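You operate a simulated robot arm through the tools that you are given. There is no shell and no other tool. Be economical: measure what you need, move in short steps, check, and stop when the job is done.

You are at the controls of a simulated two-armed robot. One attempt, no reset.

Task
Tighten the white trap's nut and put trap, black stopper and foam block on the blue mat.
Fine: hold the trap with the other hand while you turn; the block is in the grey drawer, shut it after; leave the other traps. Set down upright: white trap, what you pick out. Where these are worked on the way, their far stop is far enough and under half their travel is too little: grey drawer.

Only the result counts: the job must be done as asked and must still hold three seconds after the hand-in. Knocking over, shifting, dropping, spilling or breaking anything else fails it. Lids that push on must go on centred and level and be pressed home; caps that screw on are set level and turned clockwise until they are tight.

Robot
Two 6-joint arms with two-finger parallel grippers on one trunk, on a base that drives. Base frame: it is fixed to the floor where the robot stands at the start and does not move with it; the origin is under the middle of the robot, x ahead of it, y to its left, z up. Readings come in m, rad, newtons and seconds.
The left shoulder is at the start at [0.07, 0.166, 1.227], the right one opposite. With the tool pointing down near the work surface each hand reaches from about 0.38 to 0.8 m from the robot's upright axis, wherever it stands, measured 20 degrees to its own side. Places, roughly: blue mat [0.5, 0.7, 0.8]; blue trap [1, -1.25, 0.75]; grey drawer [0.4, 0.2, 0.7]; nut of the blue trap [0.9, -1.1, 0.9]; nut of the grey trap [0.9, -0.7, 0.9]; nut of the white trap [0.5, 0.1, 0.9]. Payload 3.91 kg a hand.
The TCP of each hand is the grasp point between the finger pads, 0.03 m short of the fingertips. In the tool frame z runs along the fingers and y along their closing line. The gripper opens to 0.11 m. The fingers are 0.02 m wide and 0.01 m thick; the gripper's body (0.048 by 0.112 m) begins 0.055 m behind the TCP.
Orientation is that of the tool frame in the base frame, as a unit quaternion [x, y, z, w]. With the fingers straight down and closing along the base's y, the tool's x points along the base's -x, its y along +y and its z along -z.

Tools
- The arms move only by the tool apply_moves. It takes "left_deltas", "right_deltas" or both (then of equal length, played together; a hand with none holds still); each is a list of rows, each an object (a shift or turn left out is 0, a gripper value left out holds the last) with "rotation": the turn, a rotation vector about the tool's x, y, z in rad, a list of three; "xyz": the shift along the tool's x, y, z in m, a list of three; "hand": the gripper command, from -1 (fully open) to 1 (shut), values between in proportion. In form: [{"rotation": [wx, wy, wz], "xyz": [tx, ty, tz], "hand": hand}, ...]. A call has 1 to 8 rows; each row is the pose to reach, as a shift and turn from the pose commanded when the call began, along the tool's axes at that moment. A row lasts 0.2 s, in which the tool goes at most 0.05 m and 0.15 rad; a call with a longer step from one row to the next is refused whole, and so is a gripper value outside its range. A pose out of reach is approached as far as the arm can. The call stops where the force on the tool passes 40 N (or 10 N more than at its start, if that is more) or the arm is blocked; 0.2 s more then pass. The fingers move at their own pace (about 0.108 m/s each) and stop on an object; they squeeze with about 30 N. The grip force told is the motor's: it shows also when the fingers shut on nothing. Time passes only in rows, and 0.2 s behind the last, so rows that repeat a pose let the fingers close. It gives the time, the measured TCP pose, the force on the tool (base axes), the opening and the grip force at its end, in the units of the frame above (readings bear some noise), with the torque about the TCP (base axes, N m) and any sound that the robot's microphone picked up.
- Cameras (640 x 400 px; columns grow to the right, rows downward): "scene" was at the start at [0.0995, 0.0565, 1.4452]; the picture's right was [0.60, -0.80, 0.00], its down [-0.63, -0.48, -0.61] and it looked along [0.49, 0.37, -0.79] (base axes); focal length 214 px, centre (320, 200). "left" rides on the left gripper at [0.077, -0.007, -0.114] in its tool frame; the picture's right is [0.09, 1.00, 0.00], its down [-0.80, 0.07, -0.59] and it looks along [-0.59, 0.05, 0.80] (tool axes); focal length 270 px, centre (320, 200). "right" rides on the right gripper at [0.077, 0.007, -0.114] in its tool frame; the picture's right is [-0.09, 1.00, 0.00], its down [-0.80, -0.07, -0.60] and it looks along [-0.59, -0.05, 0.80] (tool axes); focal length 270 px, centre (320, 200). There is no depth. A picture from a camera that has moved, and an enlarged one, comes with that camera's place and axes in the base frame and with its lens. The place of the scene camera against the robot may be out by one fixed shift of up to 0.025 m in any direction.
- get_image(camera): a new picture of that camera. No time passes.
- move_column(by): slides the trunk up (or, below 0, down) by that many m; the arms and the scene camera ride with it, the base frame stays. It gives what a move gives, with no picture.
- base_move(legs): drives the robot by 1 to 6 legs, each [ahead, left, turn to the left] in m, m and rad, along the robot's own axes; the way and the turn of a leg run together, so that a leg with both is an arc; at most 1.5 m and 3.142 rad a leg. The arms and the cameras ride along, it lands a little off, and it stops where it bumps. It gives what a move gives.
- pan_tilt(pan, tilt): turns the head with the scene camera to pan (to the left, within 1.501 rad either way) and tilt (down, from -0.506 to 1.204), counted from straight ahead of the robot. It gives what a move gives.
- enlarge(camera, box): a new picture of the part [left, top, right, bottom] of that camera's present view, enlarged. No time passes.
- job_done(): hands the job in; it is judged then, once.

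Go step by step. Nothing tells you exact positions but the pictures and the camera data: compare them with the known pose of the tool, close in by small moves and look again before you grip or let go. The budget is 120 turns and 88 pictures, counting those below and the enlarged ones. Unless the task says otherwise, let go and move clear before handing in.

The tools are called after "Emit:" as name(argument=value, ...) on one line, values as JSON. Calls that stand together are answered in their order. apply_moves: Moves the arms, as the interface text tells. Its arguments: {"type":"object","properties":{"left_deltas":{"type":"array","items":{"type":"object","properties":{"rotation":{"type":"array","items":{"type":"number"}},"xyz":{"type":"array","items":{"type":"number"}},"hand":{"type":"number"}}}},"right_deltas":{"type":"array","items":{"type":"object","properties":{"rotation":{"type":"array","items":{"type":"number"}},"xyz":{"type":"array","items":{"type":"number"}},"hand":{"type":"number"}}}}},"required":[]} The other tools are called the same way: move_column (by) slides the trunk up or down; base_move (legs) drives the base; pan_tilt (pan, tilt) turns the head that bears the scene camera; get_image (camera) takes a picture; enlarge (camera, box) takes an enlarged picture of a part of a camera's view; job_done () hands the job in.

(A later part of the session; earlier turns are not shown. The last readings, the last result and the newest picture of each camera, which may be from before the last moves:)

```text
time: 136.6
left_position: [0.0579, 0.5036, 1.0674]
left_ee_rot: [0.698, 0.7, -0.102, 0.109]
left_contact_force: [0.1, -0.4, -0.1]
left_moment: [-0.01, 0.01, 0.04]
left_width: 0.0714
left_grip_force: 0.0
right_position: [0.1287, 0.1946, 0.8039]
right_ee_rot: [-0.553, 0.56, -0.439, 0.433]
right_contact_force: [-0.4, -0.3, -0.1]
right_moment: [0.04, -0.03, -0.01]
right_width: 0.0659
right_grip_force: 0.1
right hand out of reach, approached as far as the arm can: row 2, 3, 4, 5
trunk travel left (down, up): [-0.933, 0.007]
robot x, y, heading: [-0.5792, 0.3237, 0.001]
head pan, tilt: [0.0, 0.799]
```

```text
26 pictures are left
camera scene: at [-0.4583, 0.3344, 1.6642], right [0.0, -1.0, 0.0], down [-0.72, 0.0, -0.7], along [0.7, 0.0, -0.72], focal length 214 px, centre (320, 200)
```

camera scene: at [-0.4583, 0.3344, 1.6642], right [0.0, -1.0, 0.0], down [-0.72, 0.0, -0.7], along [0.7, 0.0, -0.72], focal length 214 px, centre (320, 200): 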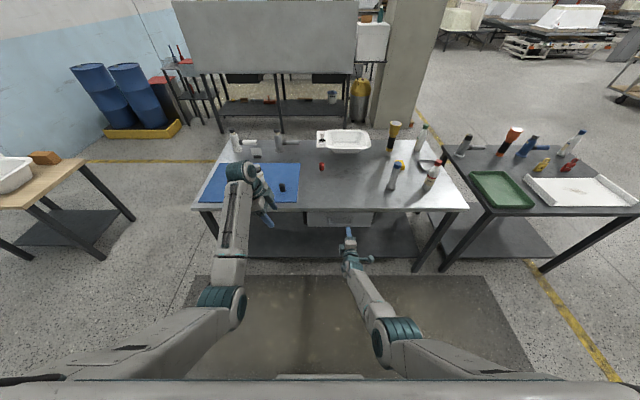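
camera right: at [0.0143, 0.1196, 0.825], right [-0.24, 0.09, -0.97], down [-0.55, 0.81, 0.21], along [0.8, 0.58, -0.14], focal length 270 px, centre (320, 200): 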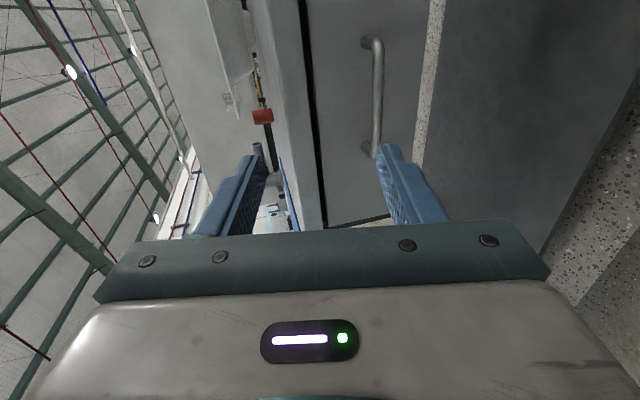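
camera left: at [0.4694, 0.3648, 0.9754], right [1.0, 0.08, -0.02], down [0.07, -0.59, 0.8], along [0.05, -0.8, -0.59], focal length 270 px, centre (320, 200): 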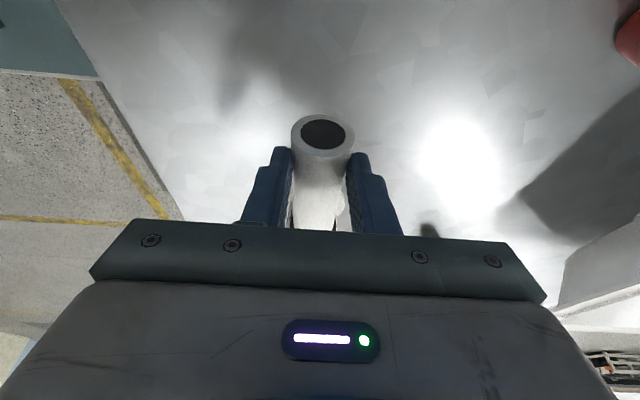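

The hand faces the handle; bar reads z≈0.705, y 0.153–0.264, x≈0.289. Lower the trunk by 0.099 to match its height.

Emit:
move_column(by=-0.099)

Emit:
apply_moves(right_deltas=[{"xyz": [-0.003, -0.009, 0.039]}, {"xyz": [-0.006, -0.018, 0.078]}, {"xyz": [-0.009, -0.023, 0.1]}])

Emit:
get_image(camera="right")

```text
time: 137.9
left_position: [0.0589, 0.5046, 0.967]
left_ee_rot: [0.699, 0.699, -0.103, 0.109]
left_contact_force: [0.3, 0.5, -0.2]
left_moment: [0.0, 0.0, -0.01]
left_width: 0.0715
left_grip_force: 0.1
right_position: [0.1291, 0.1947, 0.7034]
right_ee_rot: [-0.554, 0.561, -0.439, 0.432]
right_contact_force: [0.6, 0.3, 0.4]
right_moment: [-0.01, 0.01, 0.01]
right_width: 0.0662
right_grip_force: 0.0
trunk travel left (down, up): [-0.834, 0.106]
robot x, y, heading: [-0.5782, 0.3238, 0.005]
head pan, tilt: [0.0, 0.799]
```

```text
time: 138.7
left_position: [0.0575, 0.5063, 0.9668]
left_ee_rot: [0.699, 0.699, -0.103, 0.11]
left_contact_force: [0.6, -0.7, 0.6]
left_moment: [0.01, 0.01, -0.01]
left_width: 0.0716
left_grip_force: 0.0
right_position: [0.1863, 0.2189, 0.7372]
right_ee_rot: [-0.554, 0.561, -0.439, 0.43]
right_contact_force: [-0.5, 0.0, -0.8]
right_moment: [-0.02, -0.05, 0.01]
right_width: 0.066
right_grip_force: 0.1
right hand out of reach, approached as far as the arm can: row 1, 2, 3
trunk travel left (down, up): [-0.834, 0.106]
robot x, y, heading: [-0.5816, 0.327, 0.003]
head pan, tilt: [0.0, 0.799]
```

```text
25 pictures are left
camera right: at [0.0721, 0.1443, 0.7592], right [-0.24, 0.09, -0.97], down [-0.55, 0.81, 0.21], along [0.8, 0.58, -0.15], focal length 270 px, centre (320, 200)
```

right: 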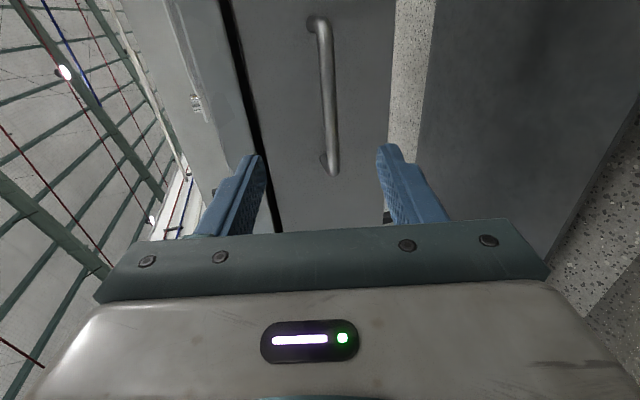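

The arm is stretched; use trunk (−0.033) and base (+0.08) to bring the open fingers around the bar.

Emit:
move_column(by=-0.033)

Emit:
base_move(legs=[[0.08, -0.008, 0]])

Emit:
get_image(camera="right")

```text
time: 139.5
left_position: [0.0597, 0.5046, 0.9336]
left_ee_rot: [0.698, 0.7, -0.104, 0.109]
left_contact_force: [0.2, 0.3, 0.2]
left_moment: [0.02, 0.02, -0.01]
left_width: 0.0717
left_grip_force: 0.1
right_position: [0.1882, 0.2179, 0.7051]
right_ee_rot: [-0.554, 0.561, -0.439, 0.431]
right_contact_force: [0.1, 0.7, 0.3]
right_moment: [0.0, -0.02, 0.0]
right_width: 0.0658
right_grip_force: 0.0
trunk travel left (down, up): [-0.801, 0.139]
robot x, y, heading: [-0.58, 0.3261, -0.003]
head pan, tilt: [0.0, 0.799]
```

```text
time: 140.5
left_position: [0.1373, 0.4965, 0.9341]
left_ee_rot: [0.699, 0.699, -0.103, 0.109]
left_contact_force: [-1.0, 0.0, -0.3]
left_moment: [-0.01, 0.0, 0.03]
left_width: 0.0714
left_grip_force: 0.1
right_position: [0.2653, 0.2109, 0.7069]
right_ee_rot: [-0.554, 0.561, -0.439, 0.432]
right_contact_force: [0.2, 0.5, -0.3]
right_moment: [0.02, 0.0, -0.03]
right_width: 0.0659
right_grip_force: 0.1
trunk travel left (down, up): [-0.801, 0.139]
robot x, y, heading: [-0.4948, 0.3177, 0.004]
head pan, tilt: [0.0, 0.799]
```

```text
24 pictures are left
camera right: at [0.1512, 0.1367, 0.7276], right [-0.24, 0.09, -0.97], down [-0.55, 0.81, 0.21], along [0.8, 0.58, -0.14], focal length 270 px, centre (320, 200)
```

right: 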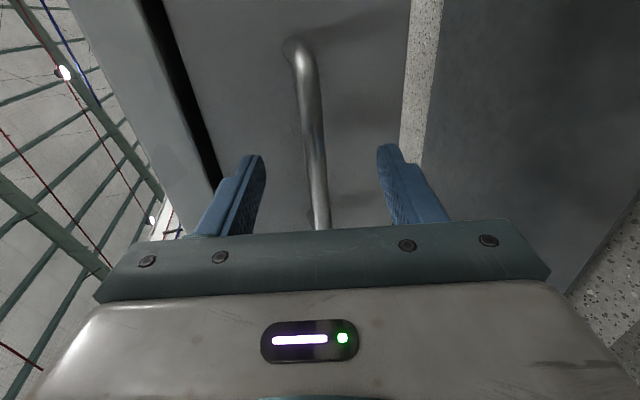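

Bar is centred between the fingertips, 24 mm ahead of the TCP. Advance 12 mm and close.

Emit:
base_move(legs=[[0.012, 0, 0]])

Emit:
apply_moves(right_deltas=[{"hand": 0.5}, {"hand": 1}, {"hand": 1}, {"hand": 1}])

```text
time: 141.3
left_position: [0.1491, 0.4963, 0.9345]
left_ee_rot: [0.698, 0.7, -0.103, 0.11]
left_contact_force: [-0.8, -0.5, -0.3]
left_moment: [-0.05, -0.04, 0.01]
left_width: 0.0714
left_grip_force: 0.0
right_position: [0.277, 0.2109, 0.7066]
right_ee_rot: [-0.554, 0.561, -0.439, 0.432]
right_contact_force: [0.6, 0.9, 0.3]
right_moment: [-0.02, 0.03, 0.05]
right_width: 0.0661
right_grip_force: 0.1
trunk travel left (down, up): [-0.801, 0.139]
robot x, y, heading: [-0.4829, 0.3166, 0.002]
head pan, tilt: [0.0, 0.799]
```

```text
time: 142.3
left_position: [0.1499, 0.4966, 0.9334]
left_ee_rot: [0.699, 0.699, -0.103, 0.11]
left_contact_force: [0.5, 0.5, 0.8]
left_moment: [-0.01, 0.02, 0.03]
left_width: 0.0715
left_grip_force: 0.1
right_position: [0.2779, 0.212, 0.705]
right_ee_rot: [-0.553, 0.561, -0.439, 0.432]
right_contact_force: [0.6, 0.0, -0.8]
right_moment: [-0.24, 0.01, 0.15]
right_width: 0.0116
right_grip_force: 45.7
trunk travel left (down, up): [-0.801, 0.139]
robot x, y, heading: [-0.4869, 0.3154, 0.0]
head pan, tilt: [0.0, 0.799]
```

Gripping the bar (width 0.0116). Pull by driving straight back.

Emit:
base_move(legs=[[-0.1, 0, 0], [-0.12, 0, 0]])

Emit:
get_image(camera="scene")

```text
time: 144.3
left_position: [-0.0701, 0.4968, 0.9325]
left_ee_rot: [0.699, 0.7, -0.103, 0.109]
left_contact_force: [0.1, 0.1, -0.2]
left_moment: [0.03, 0.0, 0.01]
left_width: 0.0716
left_grip_force: 0.1
right_position: [0.0593, 0.2107, 0.705]
right_ee_rot: [-0.554, 0.561, -0.439, 0.432]
right_contact_force: [2.3, 1.7, -1.5]
right_moment: [-0.31, -0.11, 0.26]
right_width: 0.0119
right_grip_force: 45.0
trunk travel left (down, up): [-0.801, 0.139]
robot x, y, heading: [-0.7109, 0.3149, 0.007]
head pan, tilt: [0.0, 0.799]
```

```text
23 pictures are left
camera scene: at [-0.5847, 0.3285, 1.5318], right [0.0, -1.0, 0.0], down [-0.72, 0.0, -0.7], along [0.7, 0.0, -0.72], focal length 214 px, centre (320, 200)
```

scene: 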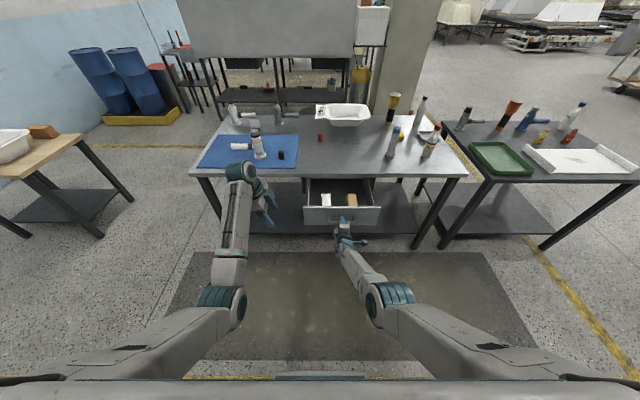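

Drawer is open ~0.22 m with two things inside. Zoom in.

Emit:
enlarge(camera="scene", box=[290, 165, 394, 230])

```text
6.15 times, centred on (342, 198) of scene
camera zoom: at [-0.5847, 0.3285, 1.5318], right [0.0, -1.0, 0.0], down [-0.72, 0.0, -0.7], along [0.7, 0.0, -0.72], focal length 1320 px, centre (185, 215)
```

zoom: 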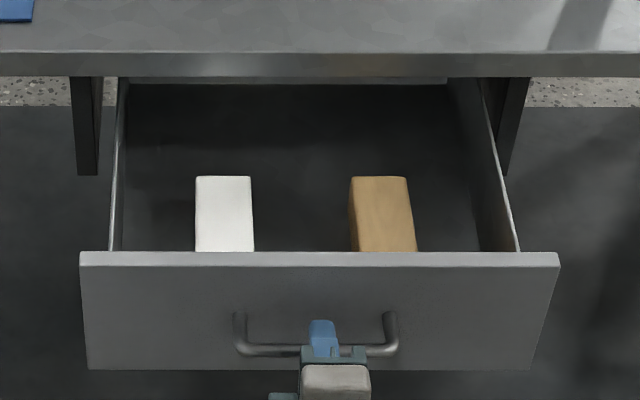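

Two blocks: a white one and a tan one; I need a close look to tell which is foam. Release the handle, back off, raise, and point the hand down.

Emit:
apply_moves(right_deltas=[{"hand": 0.2}, {"hand": -0.2}, {"hand": -0.2}])

Emit:
base_move(legs=[[-0.08, 0, 0]])

Emit:
move_column(by=0.135)

Emit:
apply_moves(right_deltas=[{"xyz": [0, -0.018, -0.004], "rotation": [-0.15, 0, 0]}, {"xyz": [0, -0.036, -0.008], "rotation": [-0.3, 0, 0]}, {"xyz": [0, -0.055, -0.013], "rotation": [-0.45, 0, 0]}, {"xyz": [0, -0.073, -0.017], "rotation": [-0.6, 0, 0]}, {"xyz": [0, -0.091, -0.021], "rotation": [-0.75, 0, 0]}, {"xyz": [0, -0.11, -0.025], "rotation": [-0.9, 0, 0]}, {"xyz": [0, -0.128, -0.03], "rotation": [-1.05, 0, 0]}, {"xyz": [0, -0.146, -0.034], "rotation": [-1.2, 0, 0]}])

```text
time: 145.1
left_position: [-0.0702, 0.4956, 0.9334]
left_ee_rot: [0.698, 0.7, -0.103, 0.109]
left_contact_force: [-0.6, 0.2, 0.3]
left_moment: [0.0, -0.01, -0.01]
left_width: 0.0715
left_grip_force: 0.0
right_position: [0.0585, 0.2118, 0.7055]
right_ee_rot: [-0.554, 0.561, -0.439, 0.432]
right_contact_force: [0.0, -0.8, 0.2]
right_moment: [-0.01, 0.01, 0.01]
right_width: 0.0659
right_grip_force: 0.1
trunk travel left (down, up): [-0.801, 0.139]
robot x, y, heading: [-0.7054, 0.3152, 0.002]
head pan, tilt: [0.0, 0.799]
```

```text
time: 146.1
left_position: [-0.1488, 0.4951, 0.9327]
left_ee_rot: [0.699, 0.699, -0.104, 0.109]
left_contact_force: [-0.1, -1.0, 0.3]
left_moment: [-0.05, -0.03, 0.0]
left_width: 0.0714
left_grip_force: 0.1
right_position: [-0.0183, 0.2112, 0.7037]
right_ee_rot: [-0.554, 0.56, -0.439, 0.433]
right_contact_force: [-0.2, -0.3, -0.4]
right_moment: [0.01, -0.01, -0.04]
right_width: 0.0658
right_grip_force: 0.0
trunk travel left (down, up): [-0.801, 0.139]
robot x, y, heading: [-0.7839, 0.3151, 0.001]
head pan, tilt: [0.0, 0.799]
```

```text
time: 147.8
left_position: [-0.1485, 0.4962, 1.0673]
left_ee_rot: [0.699, 0.699, -0.103, 0.11]
left_contact_force: [-0.5, 0.1, -0.3]
left_moment: [0.03, -0.02, 0.02]
left_width: 0.0716
left_grip_force: 0.1
right_position: [-0.0203, 0.2105, 0.8411]
right_ee_rot: [-0.553, 0.56, -0.439, 0.432]
right_contact_force: [0.3, 0.2, 0.6]
right_moment: [0.01, 0.0, 0.01]
right_width: 0.066
right_grip_force: 0.1
trunk travel left (down, up): [-0.936, 0.004]
robot x, y, heading: [-0.7877, 0.3145, -0.0]
head pan, tilt: [0.0, 0.799]
```

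```text
time: 149.6
left_position: [-0.1493, 0.4962, 1.0675]
left_ee_rot: [0.698, 0.7, -0.103, 0.108]
left_contact_force: [-0.8, 0.1, 0.2]
left_moment: [0.01, -0.01, 0.02]
left_width: 0.0718
left_grip_force: 0.1
right_position: [-0.0173, 0.2107, 0.9895]
right_ee_rot: [-0.701, 0.711, -0.045, 0.042]
right_contact_force: [-0.2, -0.1, 0.5]
right_moment: [-0.04, -0.04, 0.0]
right_width: 0.0659
right_grip_force: 0.1
right hand out of reach, approached as far as the arm can: row 1, 2
trunk travel left (down, up): [-0.936, 0.004]
robot x, y, heading: [-0.7865, 0.3164, 0.004]
head pan, tilt: [0.0, 0.799]
```

Drive forward so the hand is above the drawer and look.

Emit:
base_move(legs=[[0.2, 0, 0]])

Emit:
apply_moves(right_deltas=[{"rotation": [-0.123, 0, 0]}, {"rotation": [-0.123, 0, 0.14]}, {"rotation": [-0.123, 0, 0.28]}, {"rotation": [-0.123, 0, 0.42]}, {"rotation": [-0.123, 0, 0.56]}, {"rotation": [-0.123, 0, 0.7]}, {"rotation": [-0.123, 0, 0.83]}])

Emit:
get_image(camera="right")

```text
time: 151.2
left_position: [0.0464, 0.4964, 1.0697]
left_ee_rot: [0.699, 0.699, -0.102, 0.11]
left_contact_force: [-0.3, 0.3, 0.3]
left_moment: [0.0, -0.03, -0.02]
left_width: 0.0715
left_grip_force: 0.0
right_position: [0.1778, 0.2119, 0.9937]
right_ee_rot: [-0.701, 0.71, -0.048, 0.045]
right_contact_force: [-0.4, -0.1, 0.3]
right_moment: [0.0, -0.02, 0.01]
right_width: 0.0662
right_grip_force: 0.1
trunk travel left (down, up): [-0.936, 0.004]
robot x, y, heading: [-0.588, 0.3157, 0.002]
head pan, tilt: [0.0, 0.799]
```

```text
time: 152.8
left_position: [0.052, 0.4952, 1.0667]
left_ee_rot: [0.698, 0.7, -0.103, 0.109]
left_contact_force: [-0.6, -0.9, -0.1]
left_moment: [0.0, -0.02, -0.01]
left_width: 0.0714
left_grip_force: 0.0
right_position: [0.1822, 0.2108, 0.9927]
right_ee_rot: [-0.355, 0.935, 0.019, 0.017]
right_contact_force: [0.8, -0.6, -0.7]
right_moment: [-0.01, 0.03, -0.02]
right_width: 0.0659
right_grip_force: 0.2
trunk travel left (down, up): [-0.936, 0.004]
robot x, y, heading: [-0.586, 0.3172, 0.008]
head pan, tilt: [0.0, 0.799]
```

```text
21 pictures are left
camera right: at [0.1177, 0.1605, 1.1027], right [-0.6, 0.8, 0.03], down [0.63, 0.45, 0.63], along [0.49, 0.39, -0.78], focal length 270 px, centre (320, 200)
```

right: 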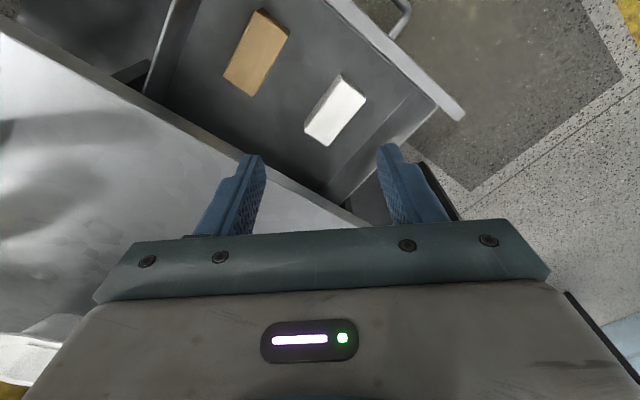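

Emit:
enlarge(camera="right", box=[210, 0, 380, 155])

```text
2.58 times, centred on (295, 78) of right
camera zoom: at [0.1177, 0.1605, 1.1027], right [-0.6, 0.8, 0.03], down [0.63, 0.45, 0.63], along [0.49, 0.39, -0.78], focal length 698 px, centre (384, 516)
```

zoom: 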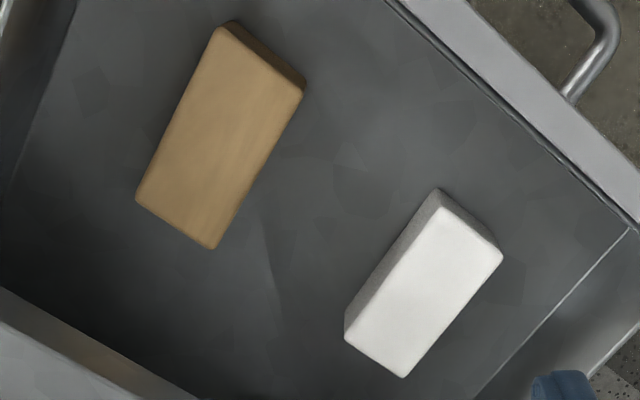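

White, finely speckled = foam; the tan one shows wood grain. White block centre ≈(0.217, 0.278), long side along x. Go forward a little, square the hand (closing along y) above it.

Emit:
base_move(legs=[[0.1, 0, 0]])

Emit:
apply_moves(right_deltas=[{"xyz": [0.001, 0.018, 0.02], "rotation": [0.0078, 0.007, 0.145], "hand": -0.5}, {"xyz": [0.002, 0.037, 0.04], "rotation": [0.0156, 0.014, 0.289]}, {"xyz": [0.003, 0.056, 0.06], "rotation": [0.0234, 0.021, 0.434]}, {"xyz": [0.003, 0.074, 0.08], "rotation": [0.031, 0.028, 0.578]}, {"xyz": [0.004, 0.093, 0.1], "rotation": [0.039, 0.035, 0.723]}])

Emit:
get_image(camera="right")

```text
time: 153.9
left_position: [0.1455, 0.4955, 1.0703]
left_ee_rot: [0.699, 0.699, -0.101, 0.112]
left_contact_force: [-0.1, -0.1, 0.7]
left_moment: [0.01, -0.01, 0.04]
left_width: 0.0717
left_grip_force: 0.0
right_position: [0.2774, 0.2113, 0.9947]
right_ee_rot: [-0.356, 0.934, 0.017, 0.018]
right_contact_force: [0.0, 0.6, 0.8]
right_moment: [0.01, 0.01, -0.02]
right_width: 0.066
right_grip_force: 0.1
trunk travel left (down, up): [-0.936, 0.004]
robot x, y, heading: [-0.4858, 0.3148, 0.001]
head pan, tilt: [0.0, 0.799]
```

```text
time: 155.1
left_position: [0.1495, 0.4951, 1.0689]
left_ee_rot: [0.698, 0.7, -0.103, 0.11]
left_contact_force: [-0.7, 0.3, 0.5]
left_moment: [-0.01, 0.0, -0.02]
left_width: 0.0717
left_grip_force: 0.1
right_position: [0.2184, 0.2817, 0.8956]
right_ee_rot: [-0.001, 1.0, -0.002, 0.001]
right_contact_force: [0.0, 0.8, 0.2]
right_moment: [0.02, -0.01, 0.03]
right_width: 0.0824
right_grip_force: 0.0
trunk travel left (down, up): [-0.936, 0.004]
robot x, y, heading: [-0.4859, 0.3159, -0.001]
head pan, tilt: [0.0, 0.799]
```

```text
19 pictures are left
camera right: at [0.1401, 0.2907, 1.0094], right [0.09, 1.0, 0.0], down [0.8, -0.07, 0.6], along [0.59, -0.05, -0.8], focal length 270 px, centre (320, 200)
```

right: 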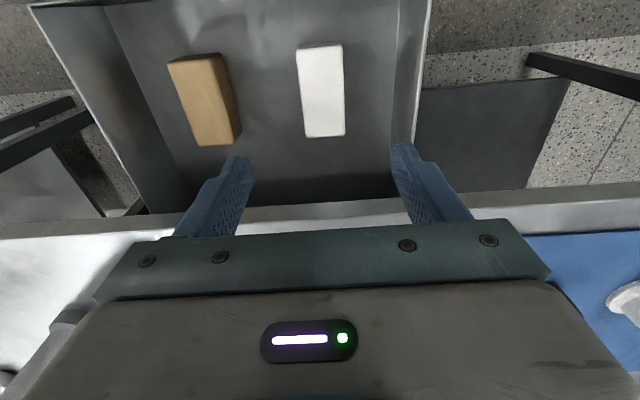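

White block: x 0.178–0.282, y≈0.285, top z≈0.68. Descend part way and check.

Emit:
apply_moves(right_deltas=[{"xyz": [-0.01, 0.003, 0.035]}, {"xyz": [-0.01, 0.003, 0.075]}, {"xyz": [-0.01, 0.003, 0.115]}, {"xyz": [-0.01, 0.003, 0.15]}, {"xyz": [-0.01, 0.003, 0.165]}])

Emit:
get_image(camera="right")

```text
time: 156.3
left_position: [0.15, 0.4961, 1.0681]
left_ee_rot: [0.699, 0.699, -0.103, 0.109]
left_contact_force: [0.0, -0.9, -0.8]
left_moment: [0.01, -0.01, 0.02]
left_width: 0.0715
left_grip_force: 0.0
right_position: [0.1811, 0.2622, 0.8031]
right_ee_rot: [-0.002, 1.0, -0.001, 0.0]
right_contact_force: [-0.5, -0.6, -0.2]
right_moment: [0.0, 0.0, -0.01]
right_width: 0.0827
right_grip_force: 0.1
right hand out of reach, approached as far as the arm can: row 1, 2, 3, 4, 5
trunk travel left (down, up): [-0.936, 0.004]
robot x, y, heading: [-0.4836, 0.316, 0.001]
head pan, tilt: [0.0, 0.799]
```

```text
18 pictures are left
camera right: at [0.1032, 0.2694, 0.918], right [0.08, 1.0, 0.0], down [0.8, -0.07, 0.59], along [0.59, -0.05, -0.8], focal length 270 px, centre (320, 200)
```

right: 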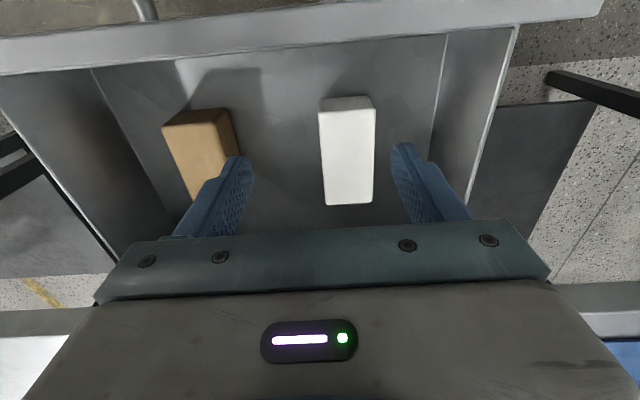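

Reach is stretched again; lower the trunk 0.06 and correct xy to the block centre (0.227, 0.286).

Emit:
move_column(by=-0.06)

Emit:
apply_moves(right_deltas=[{"xyz": [-0.016, 0.008, 0]}, {"xyz": [-0.031, 0.016, 0]}, {"xyz": [-0.046, 0.024, 0]}, {"xyz": [-0.046, 0.024, 0]}])

```text
time: 157.3
left_position: [0.1499, 0.4951, 1.0086]
left_ee_rot: [0.7, 0.699, -0.103, 0.109]
left_contact_force: [-0.3, 0.2, 0.3]
left_moment: [0.03, -0.01, 0.0]
left_width: 0.0713
left_grip_force: 0.1
right_position: [0.1809, 0.2612, 0.7437]
right_ee_rot: [-0.001, 1.0, 0.0, 0.001]
right_contact_force: [-0.2, 0.2, -0.3]
right_moment: [-0.01, 0.01, 0.0]
right_width: 0.0826
right_grip_force: 0.0
trunk travel left (down, up): [-0.876, 0.064]
robot x, y, heading: [-0.4905, 0.3172, 0.004]
head pan, tilt: [0.0, 0.799]
```

```text
time: 158.3
left_position: [0.1509, 0.4967, 1.0076]
left_ee_rot: [0.699, 0.699, -0.104, 0.109]
left_contact_force: [0.6, 0.0, 0.6]
left_moment: [0.0, 0.01, 0.0]
left_width: 0.0715
left_grip_force: 0.1
right_position: [0.1844, 0.2645, 0.7468]
right_ee_rot: [-0.003, 1.0, -0.001, 0.0]
right_contact_force: [0.0, -1.0, -1.1]
right_moment: [-0.02, -0.01, 0.05]
right_width: 0.0822
right_grip_force: 0.0
right hand out of reach, approached as far as the arm can: row 1, 2, 3, 4
trunk travel left (down, up): [-0.876, 0.064]
robot x, y, heading: [-0.4864, 0.3195, 0.003]
head pan, tilt: [0.0, 0.799]
```

Use the base for the remaining shift, then look.

Emit:
base_move(legs=[[0.042, 0.021, 0]])

Emit:
get_image(camera="right")

```text
time: 159.2
left_position: [0.1867, 0.5133, 1.0126]
left_ee_rot: [0.7, 0.699, -0.1, 0.11]
left_contact_force: [-0.8, -0.5, 0.6]
left_moment: [0.04, -0.05, -0.01]
left_width: 0.0714
left_grip_force: 0.1
right_position: [0.2226, 0.2826, 0.7493]
right_ee_rot: [-0.002, 1.0, 0.0, 0.002]
right_contact_force: [-0.6, -0.2, 0.3]
right_moment: [0.02, -0.06, -0.02]
right_width: 0.0827
right_grip_force: 0.0
trunk travel left (down, up): [-0.876, 0.064]
robot x, y, heading: [-0.4439, 0.3375, -0.0]
head pan, tilt: [0.0, 0.799]
```

```text
17 pictures are left
camera right: at [0.1435, 0.2888, 0.8646], right [0.08, 1.0, 0.0], down [0.8, -0.07, 0.6], along [0.6, -0.05, -0.8], focal length 270 px, centre (320, 200)
```

right: 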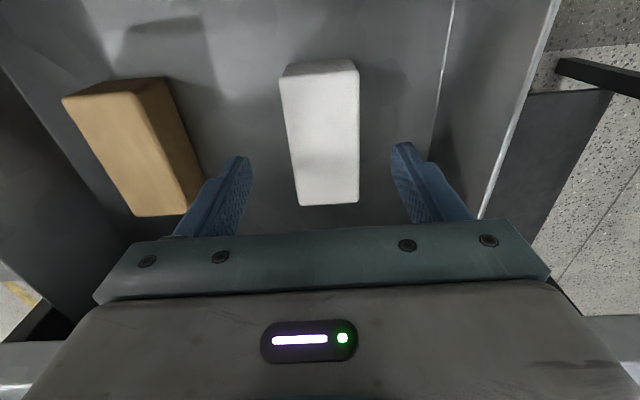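

Centred over the block. Lower the trunk 0.05, then fine-lower with the arm and close.

Emit:
move_column(by=-0.05)

Emit:
apply_moves(right_deltas=[{"xyz": [0, 0, 0.004]}, {"xyz": [0, 0, 0.008]}, {"xyz": [0, 0, 0.012]}])

Emit:
get_image(camera="right")

```text
time: 160.1
left_position: [0.1913, 0.5163, 0.9591]
left_ee_rot: [0.699, 0.699, -0.104, 0.11]
left_contact_force: [0.5, -0.6, 0.0]
left_moment: [0.01, -0.02, -0.01]
left_width: 0.0715
left_grip_force: 0.0
right_position: [0.2256, 0.2833, 0.6948]
right_ee_rot: [-0.002, 1.0, -0.001, -0.001]
right_contact_force: [-0.3, 0.4, 0.0]
right_moment: [0.02, -0.02, -0.03]
right_width: 0.0823
right_grip_force: 0.0
trunk travel left (down, up): [-0.826, 0.114]
robot x, y, heading: [-0.4459, 0.3369, -0.0]
head pan, tilt: [0.0, 0.799]
```

```text
time: 160.9
left_position: [0.1902, 0.5153, 0.9586]
left_ee_rot: [0.699, 0.699, -0.103, 0.109]
left_contact_force: [0.4, 0.3, -0.4]
left_moment: [-0.03, 0.0, -0.03]
left_width: 0.0714
left_grip_force: 0.0
right_position: [0.2214, 0.2805, 0.6906]
right_ee_rot: [-0.001, 1.0, -0.001, 0.0]
right_contact_force: [0.4, 0.3, 0.2]
right_moment: [-0.02, 0.01, -0.01]
right_width: 0.0827
right_grip_force: 0.1
right hand out of reach, approached as far as the arm can: row 2, 3
trunk travel left (down, up): [-0.826, 0.114]
robot x, y, heading: [-0.4436, 0.3372, 0.0]
head pan, tilt: [0.0, 0.799]
```

```text
16 pictures are left
camera right: at [0.1447, 0.2892, 0.8053], right [0.08, 1.0, 0.0], down [0.8, -0.07, 0.59], along [0.59, -0.05, -0.8], focal length 270 px, centre (320, 200)
```

right: 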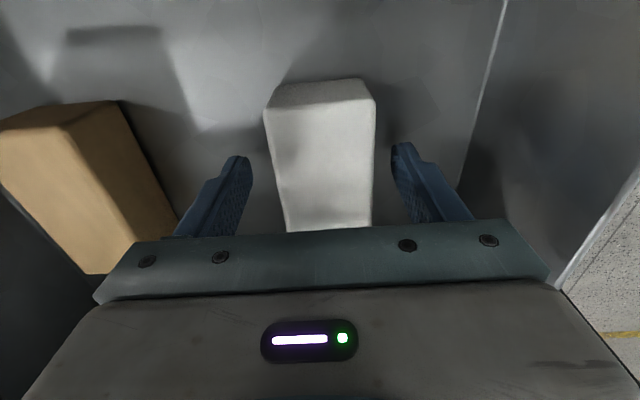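

Block is between the fingers. Close and lift with the trunk.

Emit:
apply_moves(right_deltas=[{"hand": 0.2}, {"hand": 1}, {"hand": 1}, {"hand": 1}])

Emit:
move_column(by=0.11)

Emit:
get_image(camera="right")

```text
time: 161.9
left_position: [0.1908, 0.5155, 0.9594]
left_ee_rot: [0.699, 0.699, -0.103, 0.109]
left_contact_force: [0.2, 0.4, 0.0]
left_moment: [0.03, -0.01, 0.01]
left_width: 0.0713
left_grip_force: 0.0
right_position: [0.2226, 0.282, 0.689]
right_ee_rot: [-0.002, 1.0, 0.0, -0.001]
right_contact_force: [-0.7, 0.8, 0.8]
right_moment: [0.01, 0.0, 0.0]
right_width: 0.0487
right_grip_force: 30.0
trunk travel left (down, up): [-0.826, 0.114]
robot x, y, heading: [-0.4467, 0.3365, -0.0]
head pan, tilt: [0.0, 0.799]
```

```text
time: 163.4
left_position: [0.1912, 0.5157, 1.0671]
left_ee_rot: [0.699, 0.699, -0.103, 0.11]
left_contact_force: [-0.1, 0.1, -0.4]
left_moment: [0.01, -0.06, 0.02]
left_width: 0.0717
left_grip_force: 0.1
right_position: [0.2226, 0.2823, 0.7996]
right_ee_rot: [-0.002, 1.0, -0.001, -0.001]
right_contact_force: [-0.4, 0.4, -0.5]
right_moment: [0.0, -0.01, -0.01]
right_width: 0.0488
right_grip_force: 29.9
trunk travel left (down, up): [-0.936, 0.004]
robot x, y, heading: [-0.4411, 0.3394, -0.0]
head pan, tilt: [0.0, 0.799]
```

```text
15 pictures are left
camera right: at [0.1451, 0.2892, 0.9148], right [0.08, 1.0, 0.0], down [0.8, -0.07, 0.59], along [0.59, -0.05, -0.8], focal length 270 px, centre (320, 200)
```

right: 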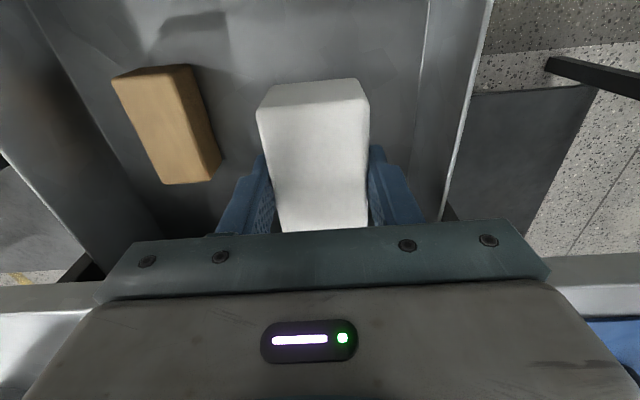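

Foam block held (0.049 wide, almost weightless). Raise it, then drive left to the free left part of the mat (target ≈(0.44, 0.905)), away from the open drawer.

Emit:
apply_moves(right_deltas=[{"xyz": [0, 0, -0.04]}, {"xyz": [0, 0, -0.08]}, {"xyz": [0, 0, -0.12]}, {"xyz": [0, 0, -0.16]}, {"xyz": [0, 0, -0.2]}, {"xyz": [0, 0, -0.24]}])

Emit:
base_move(legs=[[0, 0.31, 0], [0, 0.31, 0]])

Emit:
get_image(camera="scene")

```text
time: 164.8
left_position: [0.1909, 0.5155, 1.0675]
left_ee_rot: [0.7, 0.699, -0.103, 0.109]
left_contact_force: [-0.5, 0.0, 0.5]
left_moment: [-0.04, 0.01, 0.0]
left_width: 0.0714
left_grip_force: 0.1
right_position: [0.2229, 0.2829, 1.041]
right_ee_rot: [0.0, 1.0, 0.0, 0.0]
right_contact_force: [0.1, -1.0, -1.9]
right_moment: [0.03, -0.02, -0.03]
right_width: 0.0488
right_grip_force: 29.4
trunk travel left (down, up): [-0.936, 0.004]
robot x, y, heading: [-0.4442, 0.3374, -0.002]
head pan, tilt: [0.0, 0.799]
```

```text
time: 168.5
left_position: [0.1892, 1.1335, 1.0684]
left_ee_rot: [0.699, 0.7, -0.103, 0.108]
left_contact_force: [-0.2, -0.5, 0.2]
left_moment: [0.04, -0.02, 0.05]
left_width: 0.0715
left_grip_force: 0.1
right_position: [0.2218, 0.9003, 1.0411]
right_ee_rot: [-0.002, 1.0, 0.0, -0.001]
right_contact_force: [0.0, -0.2, 0.1]
right_moment: [0.04, 0.05, 0.04]
right_width: 0.0486
right_grip_force: 29.9
trunk travel left (down, up): [-0.936, 0.004]
robot x, y, heading: [-0.4482, 0.9575, 0.005]
head pan, tilt: [0.0, 0.799]
```

```text
14 pictures are left
camera scene: at [-0.326, 0.9644, 1.6669], right [0.0, -1.0, 0.0], down [-0.72, 0.0, -0.7], along [0.7, 0.0, -0.72], focal length 214 px, centre (320, 200)
```

scene: 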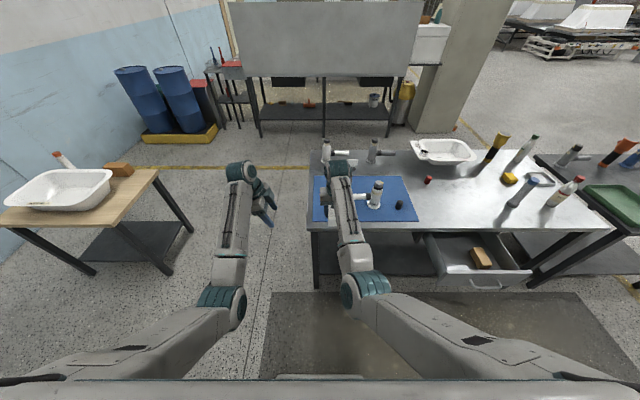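

Now forward to bring the block over the mat and check.

Emit:
base_move(legs=[[0.218, 0, 0]])

Emit:
get_image(camera="right")

```text
time: 170.2
left_position: [0.404, 1.1334, 1.0712]
left_ee_rot: [0.699, 0.699, -0.102, 0.111]
left_contact_force: [-0.3, 0.1, -0.6]
left_moment: [-0.02, -0.01, 0.0]
left_width: 0.0716
left_grip_force: 0.1
right_position: [0.4353, 0.9016, 1.0439]
right_ee_rot: [-0.001, 1.0, -0.001, 0.0]
right_contact_force: [-0.6, -0.6, 0.4]
right_moment: [0.03, -0.02, -0.04]
right_width: 0.0488
right_grip_force: 29.9
trunk travel left (down, up): [-0.936, 0.004]
robot x, y, heading: [-0.2279, 0.9543, 0.007]
head pan, tilt: [0.0, 0.799]
```

```text
13 pictures are left
camera right: at [0.3586, 0.9089, 1.1573], right [0.08, 1.0, 0.0], down [0.8, -0.07, 0.6], along [0.59, -0.05, -0.8], focal length 270 px, centre (320, 200)
```

right: 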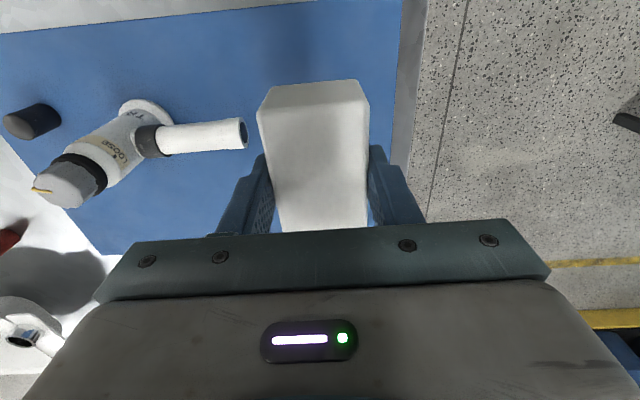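

Spot is clear on the mat. Lower most of the way.

Emit:
apply_moves(right_deltas=[{"xyz": [0, 0, 0.04]}, {"xyz": [0, 0, 0.08]}, {"xyz": [0, 0, 0.115]}, {"xyz": [0, 0, 0.145]}, {"xyz": [0, 0, 0.165]}])

Emit:
apply_moves(right_deltas=[{"xyz": [0, 0, 0.003]}, {"xyz": [0, 0, 0.006]}, {"xyz": [0, 0, 0.009]}, {"xyz": [0, 0, 0.012]}])

Emit:
get_image(camera="right")

```text
time: 171.4
left_position: [0.4063, 1.1342, 1.0684]
left_ee_rot: [0.699, 0.699, -0.104, 0.109]
left_contact_force: [0.5, 0.6, 1.3]
left_moment: [-0.02, 0.0, 0.05]
left_width: 0.0718
left_grip_force: 0.0
right_position: [0.4382, 0.9013, 0.8765]
right_ee_rot: [-0.002, 1.0, -0.001, 0.001]
right_contact_force: [0.8, 0.5, 0.2]
right_moment: [-0.03, 0.02, 0.01]
right_width: 0.049
right_grip_force: 30.4
trunk travel left (down, up): [-0.936, 0.004]
robot x, y, heading: [-0.23, 0.9555, -0.001]
head pan, tilt: [0.0, 0.799]
```

```text
time: 172.4
left_position: [0.4081, 1.1351, 1.0684]
left_ee_rot: [0.699, 0.699, -0.103, 0.11]
left_contact_force: [0.2, -0.1, 0.0]
left_moment: [-0.02, 0.02, -0.03]
left_width: 0.0717
left_grip_force: 0.0
right_position: [0.4401, 0.9017, 0.8632]
right_ee_rot: [-0.002, 1.0, 0.0, 0.0]
right_contact_force: [0.6, 0.1, 0.0]
right_moment: [0.02, -0.04, 0.04]
right_width: 0.0486
right_grip_force: 29.5
trunk travel left (down, up): [-0.936, 0.004]
robot x, y, heading: [-0.2287, 0.9582, 0.005]
head pan, tilt: [0.0, 0.799]
```

```text
12 pictures are left
camera right: at [0.362, 0.9087, 0.9786], right [0.08, 1.0, 0.0], down [0.8, -0.07, 0.59], along [0.59, -0.05, -0.8], focal length 270 px, centre (320, 200)
```

right: 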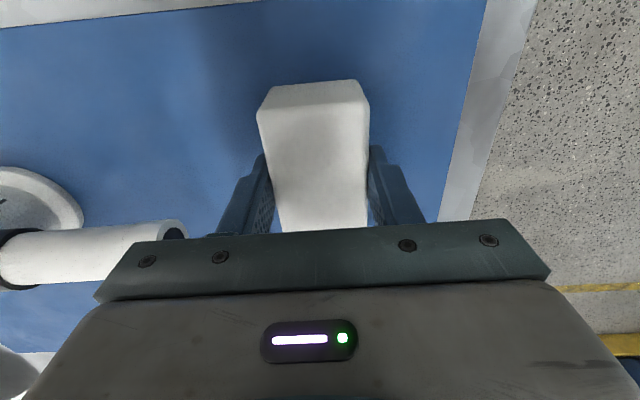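

No contact yet at 0.863; continue down in small steps.

Emit:
apply_moves(right_deltas=[{"xyz": [0, 0, 0.003]}, {"xyz": [0, 0, 0.006]}, {"xyz": [0, 0, 0.009]}, {"xyz": [0, 0, 0.012]}])

Emit:
apply_moves(right_deltas=[{"xyz": [0, 0, 0.002]}, {"xyz": [0, 0, 0.004]}, {"xyz": [0, 0, 0.006]}])

```text
time: 173.4
left_position: [0.4064, 1.1349, 1.068]
left_ee_rot: [0.699, 0.699, -0.104, 0.109]
left_contact_force: [0.6, -0.5, 0.3]
left_moment: [0.0, 0.02, -0.02]
left_width: 0.0715
left_grip_force: 0.0
right_position: [0.4392, 0.9011, 0.8514]
right_ee_rot: [-0.002, 1.0, -0.001, 0.0]
right_contact_force: [-0.3, -0.3, -0.3]
right_moment: [0.0, 0.01, 0.03]
right_width: 0.0484
right_grip_force: 30.3
trunk travel left (down, up): [-0.936, 0.004]
robot x, y, heading: [-0.2279, 0.953, 0.003]
head pan, tilt: [0.0, 0.799]
```

```text
time: 174.2
left_position: [0.4047, 1.1332, 1.0694]
left_ee_rot: [0.699, 0.699, -0.102, 0.11]
left_contact_force: [0.3, -0.5, -0.3]
left_moment: [-0.01, 0.04, 0.01]
left_width: 0.0714
left_grip_force: 0.0
right_position: [0.4387, 0.9016, 0.8478]
right_ee_rot: [-0.001, 1.0, -0.001, 0.001]
right_contact_force: [-1.4, -0.8, 11.4]
right_moment: [0.0, 0.3, 0.0]
right_width: 0.0487
right_grip_force: 30.2
trunk travel left (down, up): [-0.936, 0.004]
robot x, y, heading: [-0.2284, 0.9576, -0.002]
head pan, tilt: [0.0, 0.799]
```

Contact at 11 N: the block is down. Release and rise.

Emit:
apply_moves(right_deltas=[{"hand": 0.0}, {"hand": -0.2}, {"hand": -0.2}, {"xyz": [0, 0, -0.03], "hand": -0.2}, {"xyz": [0, 0, -0.07]}, {"xyz": [0, 0, -0.11]}, {"xyz": [0, 0, -0.15]}, {"xyz": [0, 0, -0.2]}])

Emit:
get_image(camera="right")

```text
time: 176.0
left_position: [0.4066, 1.1343, 1.0691]
left_ee_rot: [0.699, 0.699, -0.103, 0.109]
left_contact_force: [0.9, 0.0, -0.5]
left_moment: [0.0, -0.01, 0.0]
left_width: 0.0714
left_grip_force: 0.1
right_position: [0.4384, 0.903, 1.0469]
right_ee_rot: [-0.002, 1.0, 0.0, -0.001]
right_contact_force: [-0.1, -0.2, -0.2]
right_moment: [0.02, 0.01, 0.0]
right_width: 0.0661
right_grip_force: 0.0
trunk travel left (down, up): [-0.936, 0.004]
robot x, y, heading: [-0.2292, 0.9557, -0.002]
head pan, tilt: [0.0, 0.799]
```

```text
11 pictures are left
camera right: at [0.3612, 0.9094, 1.161], right [0.08, 1.0, 0.0], down [0.8, -0.07, 0.59], along [0.59, -0.05, -0.8], focal length 270 px, centre (320, 200)
```

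right: 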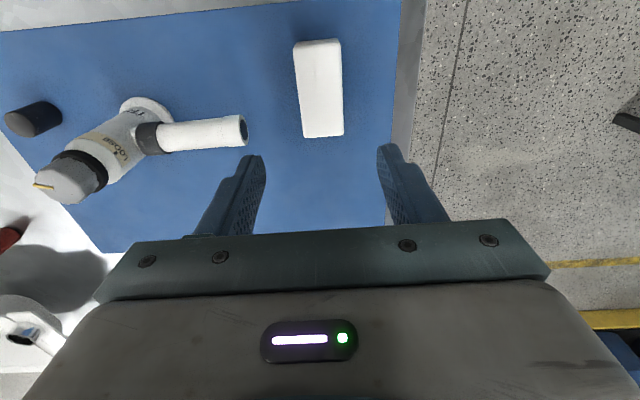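

All three items are on the mat. Now shut the drawer: back away, move in front of it with a closed fist.

Emit:
base_move(legs=[[-0.42, 0, 0], [0, -0.345, 0], [0, -0.345, 0]])

Emit:
apply_moves(right_deltas=[{"xyz": [0, 0, 0.04], "hand": 1}, {"xyz": [0, 0, 0.08]}, {"xyz": [0, 0, 0.12]}, {"xyz": [0, 0, 0.16]}, {"xyz": [0, 0, 0.2]}, {"xyz": [0, 0, 0.23]}])

Emit:
get_image(camera="scene")

```text
time: 182.3
left_position: [-0.0169, 0.4416, 1.0683]
left_ee_rot: [0.7, 0.698, -0.104, 0.109]
left_contact_force: [0.8, 0.6, 0.6]
left_moment: [-0.02, 0.0, 0.03]
left_width: 0.0715
left_grip_force: 0.2
right_position: [0.0156, 0.2097, 1.0449]
right_ee_rot: [-0.001, 1.0, -0.002, 0.001]
right_contact_force: [-0.2, 1.4, 1.0]
right_moment: [0.0, 0.01, 0.01]
right_width: 0.0663
right_grip_force: 0.2
trunk travel left (down, up): [-0.936, 0.004]
robot x, y, heading: [-0.6547, 0.2624, -0.006]
head pan, tilt: [0.0, 0.799]
```

```text
time: 183.7
left_position: [-0.0154, 0.4406, 1.0678]
left_ee_rot: [0.7, 0.698, -0.104, 0.108]
left_contact_force: [1.1, 0.2, -0.1]
left_moment: [0.01, 0.0, -0.03]
left_width: 0.0715
left_grip_force: 0.1
right_position: [0.0137, 0.2053, 0.8143]
right_ee_rot: [0.0, 1.0, 0.0, 0.0]
right_contact_force: [-0.6, 0.0, 0.1]
right_moment: [0.0, -0.02, -0.01]
right_width: 0.0
right_grip_force: 29.9
trunk travel left (down, up): [-0.936, 0.004]
robot x, y, heading: [-0.6545, 0.265, -0.002]
head pan, tilt: [0.0, 0.799]
```

```text
10 pictures are left
camera scene: at [-0.5321, 0.2739, 1.6668], right [0.0, -1.0, 0.0], down [-0.72, 0.0, -0.7], along [0.7, 0.0, -0.72], focal length 214 px, centre (320, 200)
```

scene: 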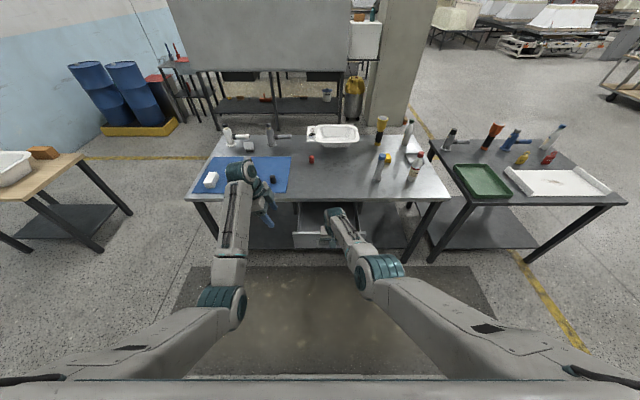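

Lower the trunk 0.1 so the fist is at handle height, then push by driving forward.

Emit:
move_column(by=-0.1)

Emit:
base_move(legs=[[0.12, 0, 0], [0.1, 0, 0]])

Emit:
get_image(camera="right")

```text
time: 185.1
left_position: [-0.0172, 0.4401, 0.9688]
left_ee_rot: [0.701, 0.697, -0.104, 0.109]
left_contact_force: [-1.2, 0.3, -0.3]
left_moment: [-0.02, 0.01, 0.01]
left_width: 0.0716
left_grip_force: 0.1
right_position: [0.0148, 0.2048, 0.7157]
right_ee_rot: [-0.001, 1.0, -0.001, 0.0]
right_contact_force: [-0.2, 0.0, -0.4]
right_moment: [0.02, -0.02, 0.03]
right_width: 0.0
right_grip_force: 29.8
trunk travel left (down, up): [-0.836, 0.104]
robot x, y, heading: [-0.6553, 0.2618, 0.002]
head pan, tilt: [0.0, 0.799]
```

```text
time: 187.0
left_position: [0.1997, 0.4392, 0.9686]
left_ee_rot: [0.7, 0.698, -0.104, 0.109]
left_contact_force: [-0.4, -0.9, -0.4]
left_moment: [0.0, -0.02, 0.03]
left_width: 0.0718
left_grip_force: 0.2
right_position: [0.2327, 0.2061, 0.7157]
right_ee_rot: [0.0, 1.0, -0.001, 0.0]
right_contact_force: [-0.1, 0.4, 0.4]
right_moment: [0.01, 0.02, 0.02]
right_width: 0.0
right_grip_force: 30.4
trunk travel left (down, up): [-0.836, 0.104]
robot x, y, heading: [-0.435, 0.2639, -0.001]
head pan, tilt: [0.0, 0.799]
```

```text
9 pictures are left
camera right: at [0.1543, 0.2128, 0.8306], right [0.09, 1.0, 0.0], down [0.8, -0.07, 0.59], along [0.59, -0.05, -0.8], focal length 270 px, centre (320, 200)
```

right: 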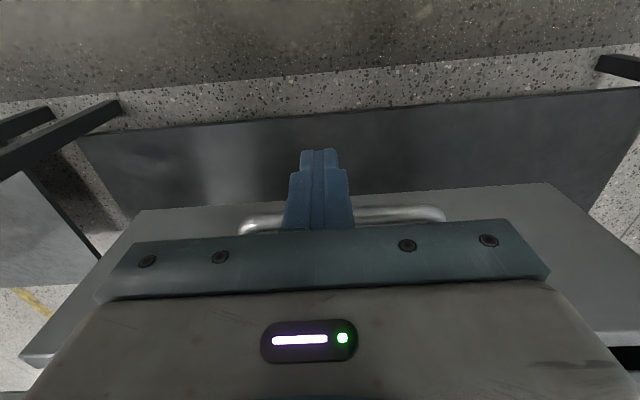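

The fist pushes the bar. Continue the last ~4 cm.

Emit:
base_move(legs=[[0.036, 0, 0]])

Emit:
base_move(legs=[[0.012, 0, 0]])

Emit:
get_image(camera="right")

```text
time: 187.9
left_position: [0.2309, 0.4409, 0.9702]
left_ee_rot: [0.7, 0.698, -0.103, 0.111]
left_contact_force: [-0.2, -0.2, 0.5]
left_moment: [0.04, -0.01, 0.03]
left_width: 0.0716
left_grip_force: 0.0
right_position: [0.2641, 0.2046, 0.7177]
right_ee_rot: [-0.001, 1.0, 0.0, 0.002]
right_contact_force: [-0.6, -0.5, 0.3]
right_moment: [-0.02, -0.04, 0.0]
right_width: 0.0
right_grip_force: 29.9
trunk travel left (down, up): [-0.836, 0.104]
robot x, y, heading: [-0.4065, 0.2653, -0.001]
head pan, tilt: [0.0, 0.799]
```

```text
time: 188.6
left_position: [0.2449, 0.4389, 0.9703]
left_ee_rot: [0.7, 0.698, -0.102, 0.11]
left_contact_force: [-1.2, 0.6, 1.0]
left_moment: [-0.01, 0.0, 0.01]
left_width: 0.0715
left_grip_force: 0.1
right_position: [0.2737, 0.2056, 0.7147]
right_ee_rot: [-0.001, 1.0, -0.002, -0.003]
right_contact_force: [-29.9, -0.4, -3.4]
right_moment: [0.14, 0.39, 0.0]
right_width: 0.0
right_grip_force: 30.1
trunk travel left (down, up): [-0.836, 0.104]
robot x, y, heading: [-0.3867, 0.2618, 0.0]
head pan, tilt: [0.0, 0.799]
```

```text
8 pictures are left
camera right: at [0.197, 0.2129, 0.8296], right [0.09, 1.0, 0.0], down [0.8, -0.07, 0.59], along [0.59, -0.05, -0.81], focal length 270 px, centre (320, 200)
```

right: 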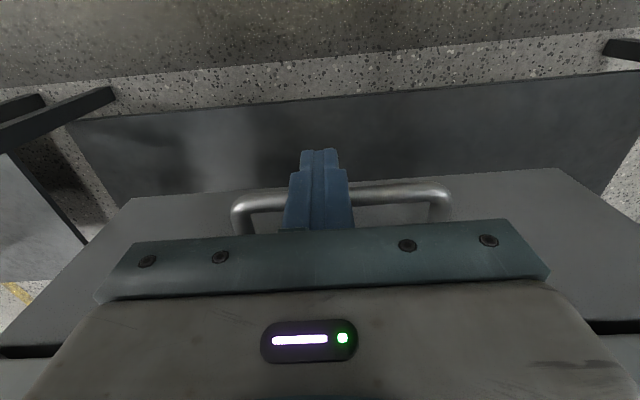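

30 N resistance: drawer is shut against its stop. Back off, raise and verify the whole scene.

Emit:
base_move(legs=[[-0.15, 0, 0]])

Emit:
move_column(by=0.1)

Emit:
enlarge(camera="scene", box=[180, 100, 460, 275])

```text
time: 190.0
left_position: [0.1004, 0.4394, 0.9671]
left_ee_rot: [0.7, 0.698, -0.104, 0.108]
left_contact_force: [-0.4, 1.1, -0.5]
left_moment: [0.0, -0.02, 0.01]
left_width: 0.0716
left_grip_force: 0.0
right_position: [0.1278, 0.2065, 0.7119]
right_ee_rot: [-0.001, 1.0, -0.001, -0.005]
right_contact_force: [0.8, 0.1, -1.3]
right_moment: [0.0, -0.02, 0.03]
right_width: 0.0
right_grip_force: 29.9
trunk travel left (down, up): [-0.836, 0.104]
robot x, y, heading: [-0.5375, 0.2655, -0.003]
head pan, tilt: [0.0, 0.799]
```

```text
time: 191.3
left_position: [0.0978, 0.4407, 1.0678]
left_ee_rot: [0.7, 0.698, -0.104, 0.11]
left_contact_force: [0.1, 0.0, -1.0]
left_moment: [0.02, 0.0, -0.03]
left_width: 0.0714
left_grip_force: 0.1
right_position: [0.1258, 0.207, 0.8143]
right_ee_rot: [-0.001, 1.0, -0.001, -0.004]
right_contact_force: [0.4, -0.1, -0.4]
right_moment: [0.02, -0.01, 0.0]
right_width: 0.0
right_grip_force: 30.2
trunk travel left (down, up): [-0.936, 0.004]
robot x, y, heading: [-0.5411, 0.2636, -0.003]
head pan, tilt: [0.0, 0.799]
```

```text
2.29 times, centred on (320, 188) of scene
camera zoom: at [-0.4182, 0.2743, 1.6669], right [0.0, -1.0, 0.0], down [-0.72, 0.0, -0.7], along [0.7, 0.0, -0.72], focal length 490 px, centre (320, 229)
```

zoom: 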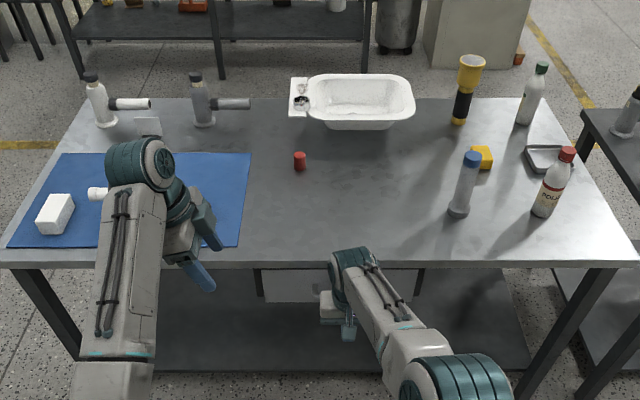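

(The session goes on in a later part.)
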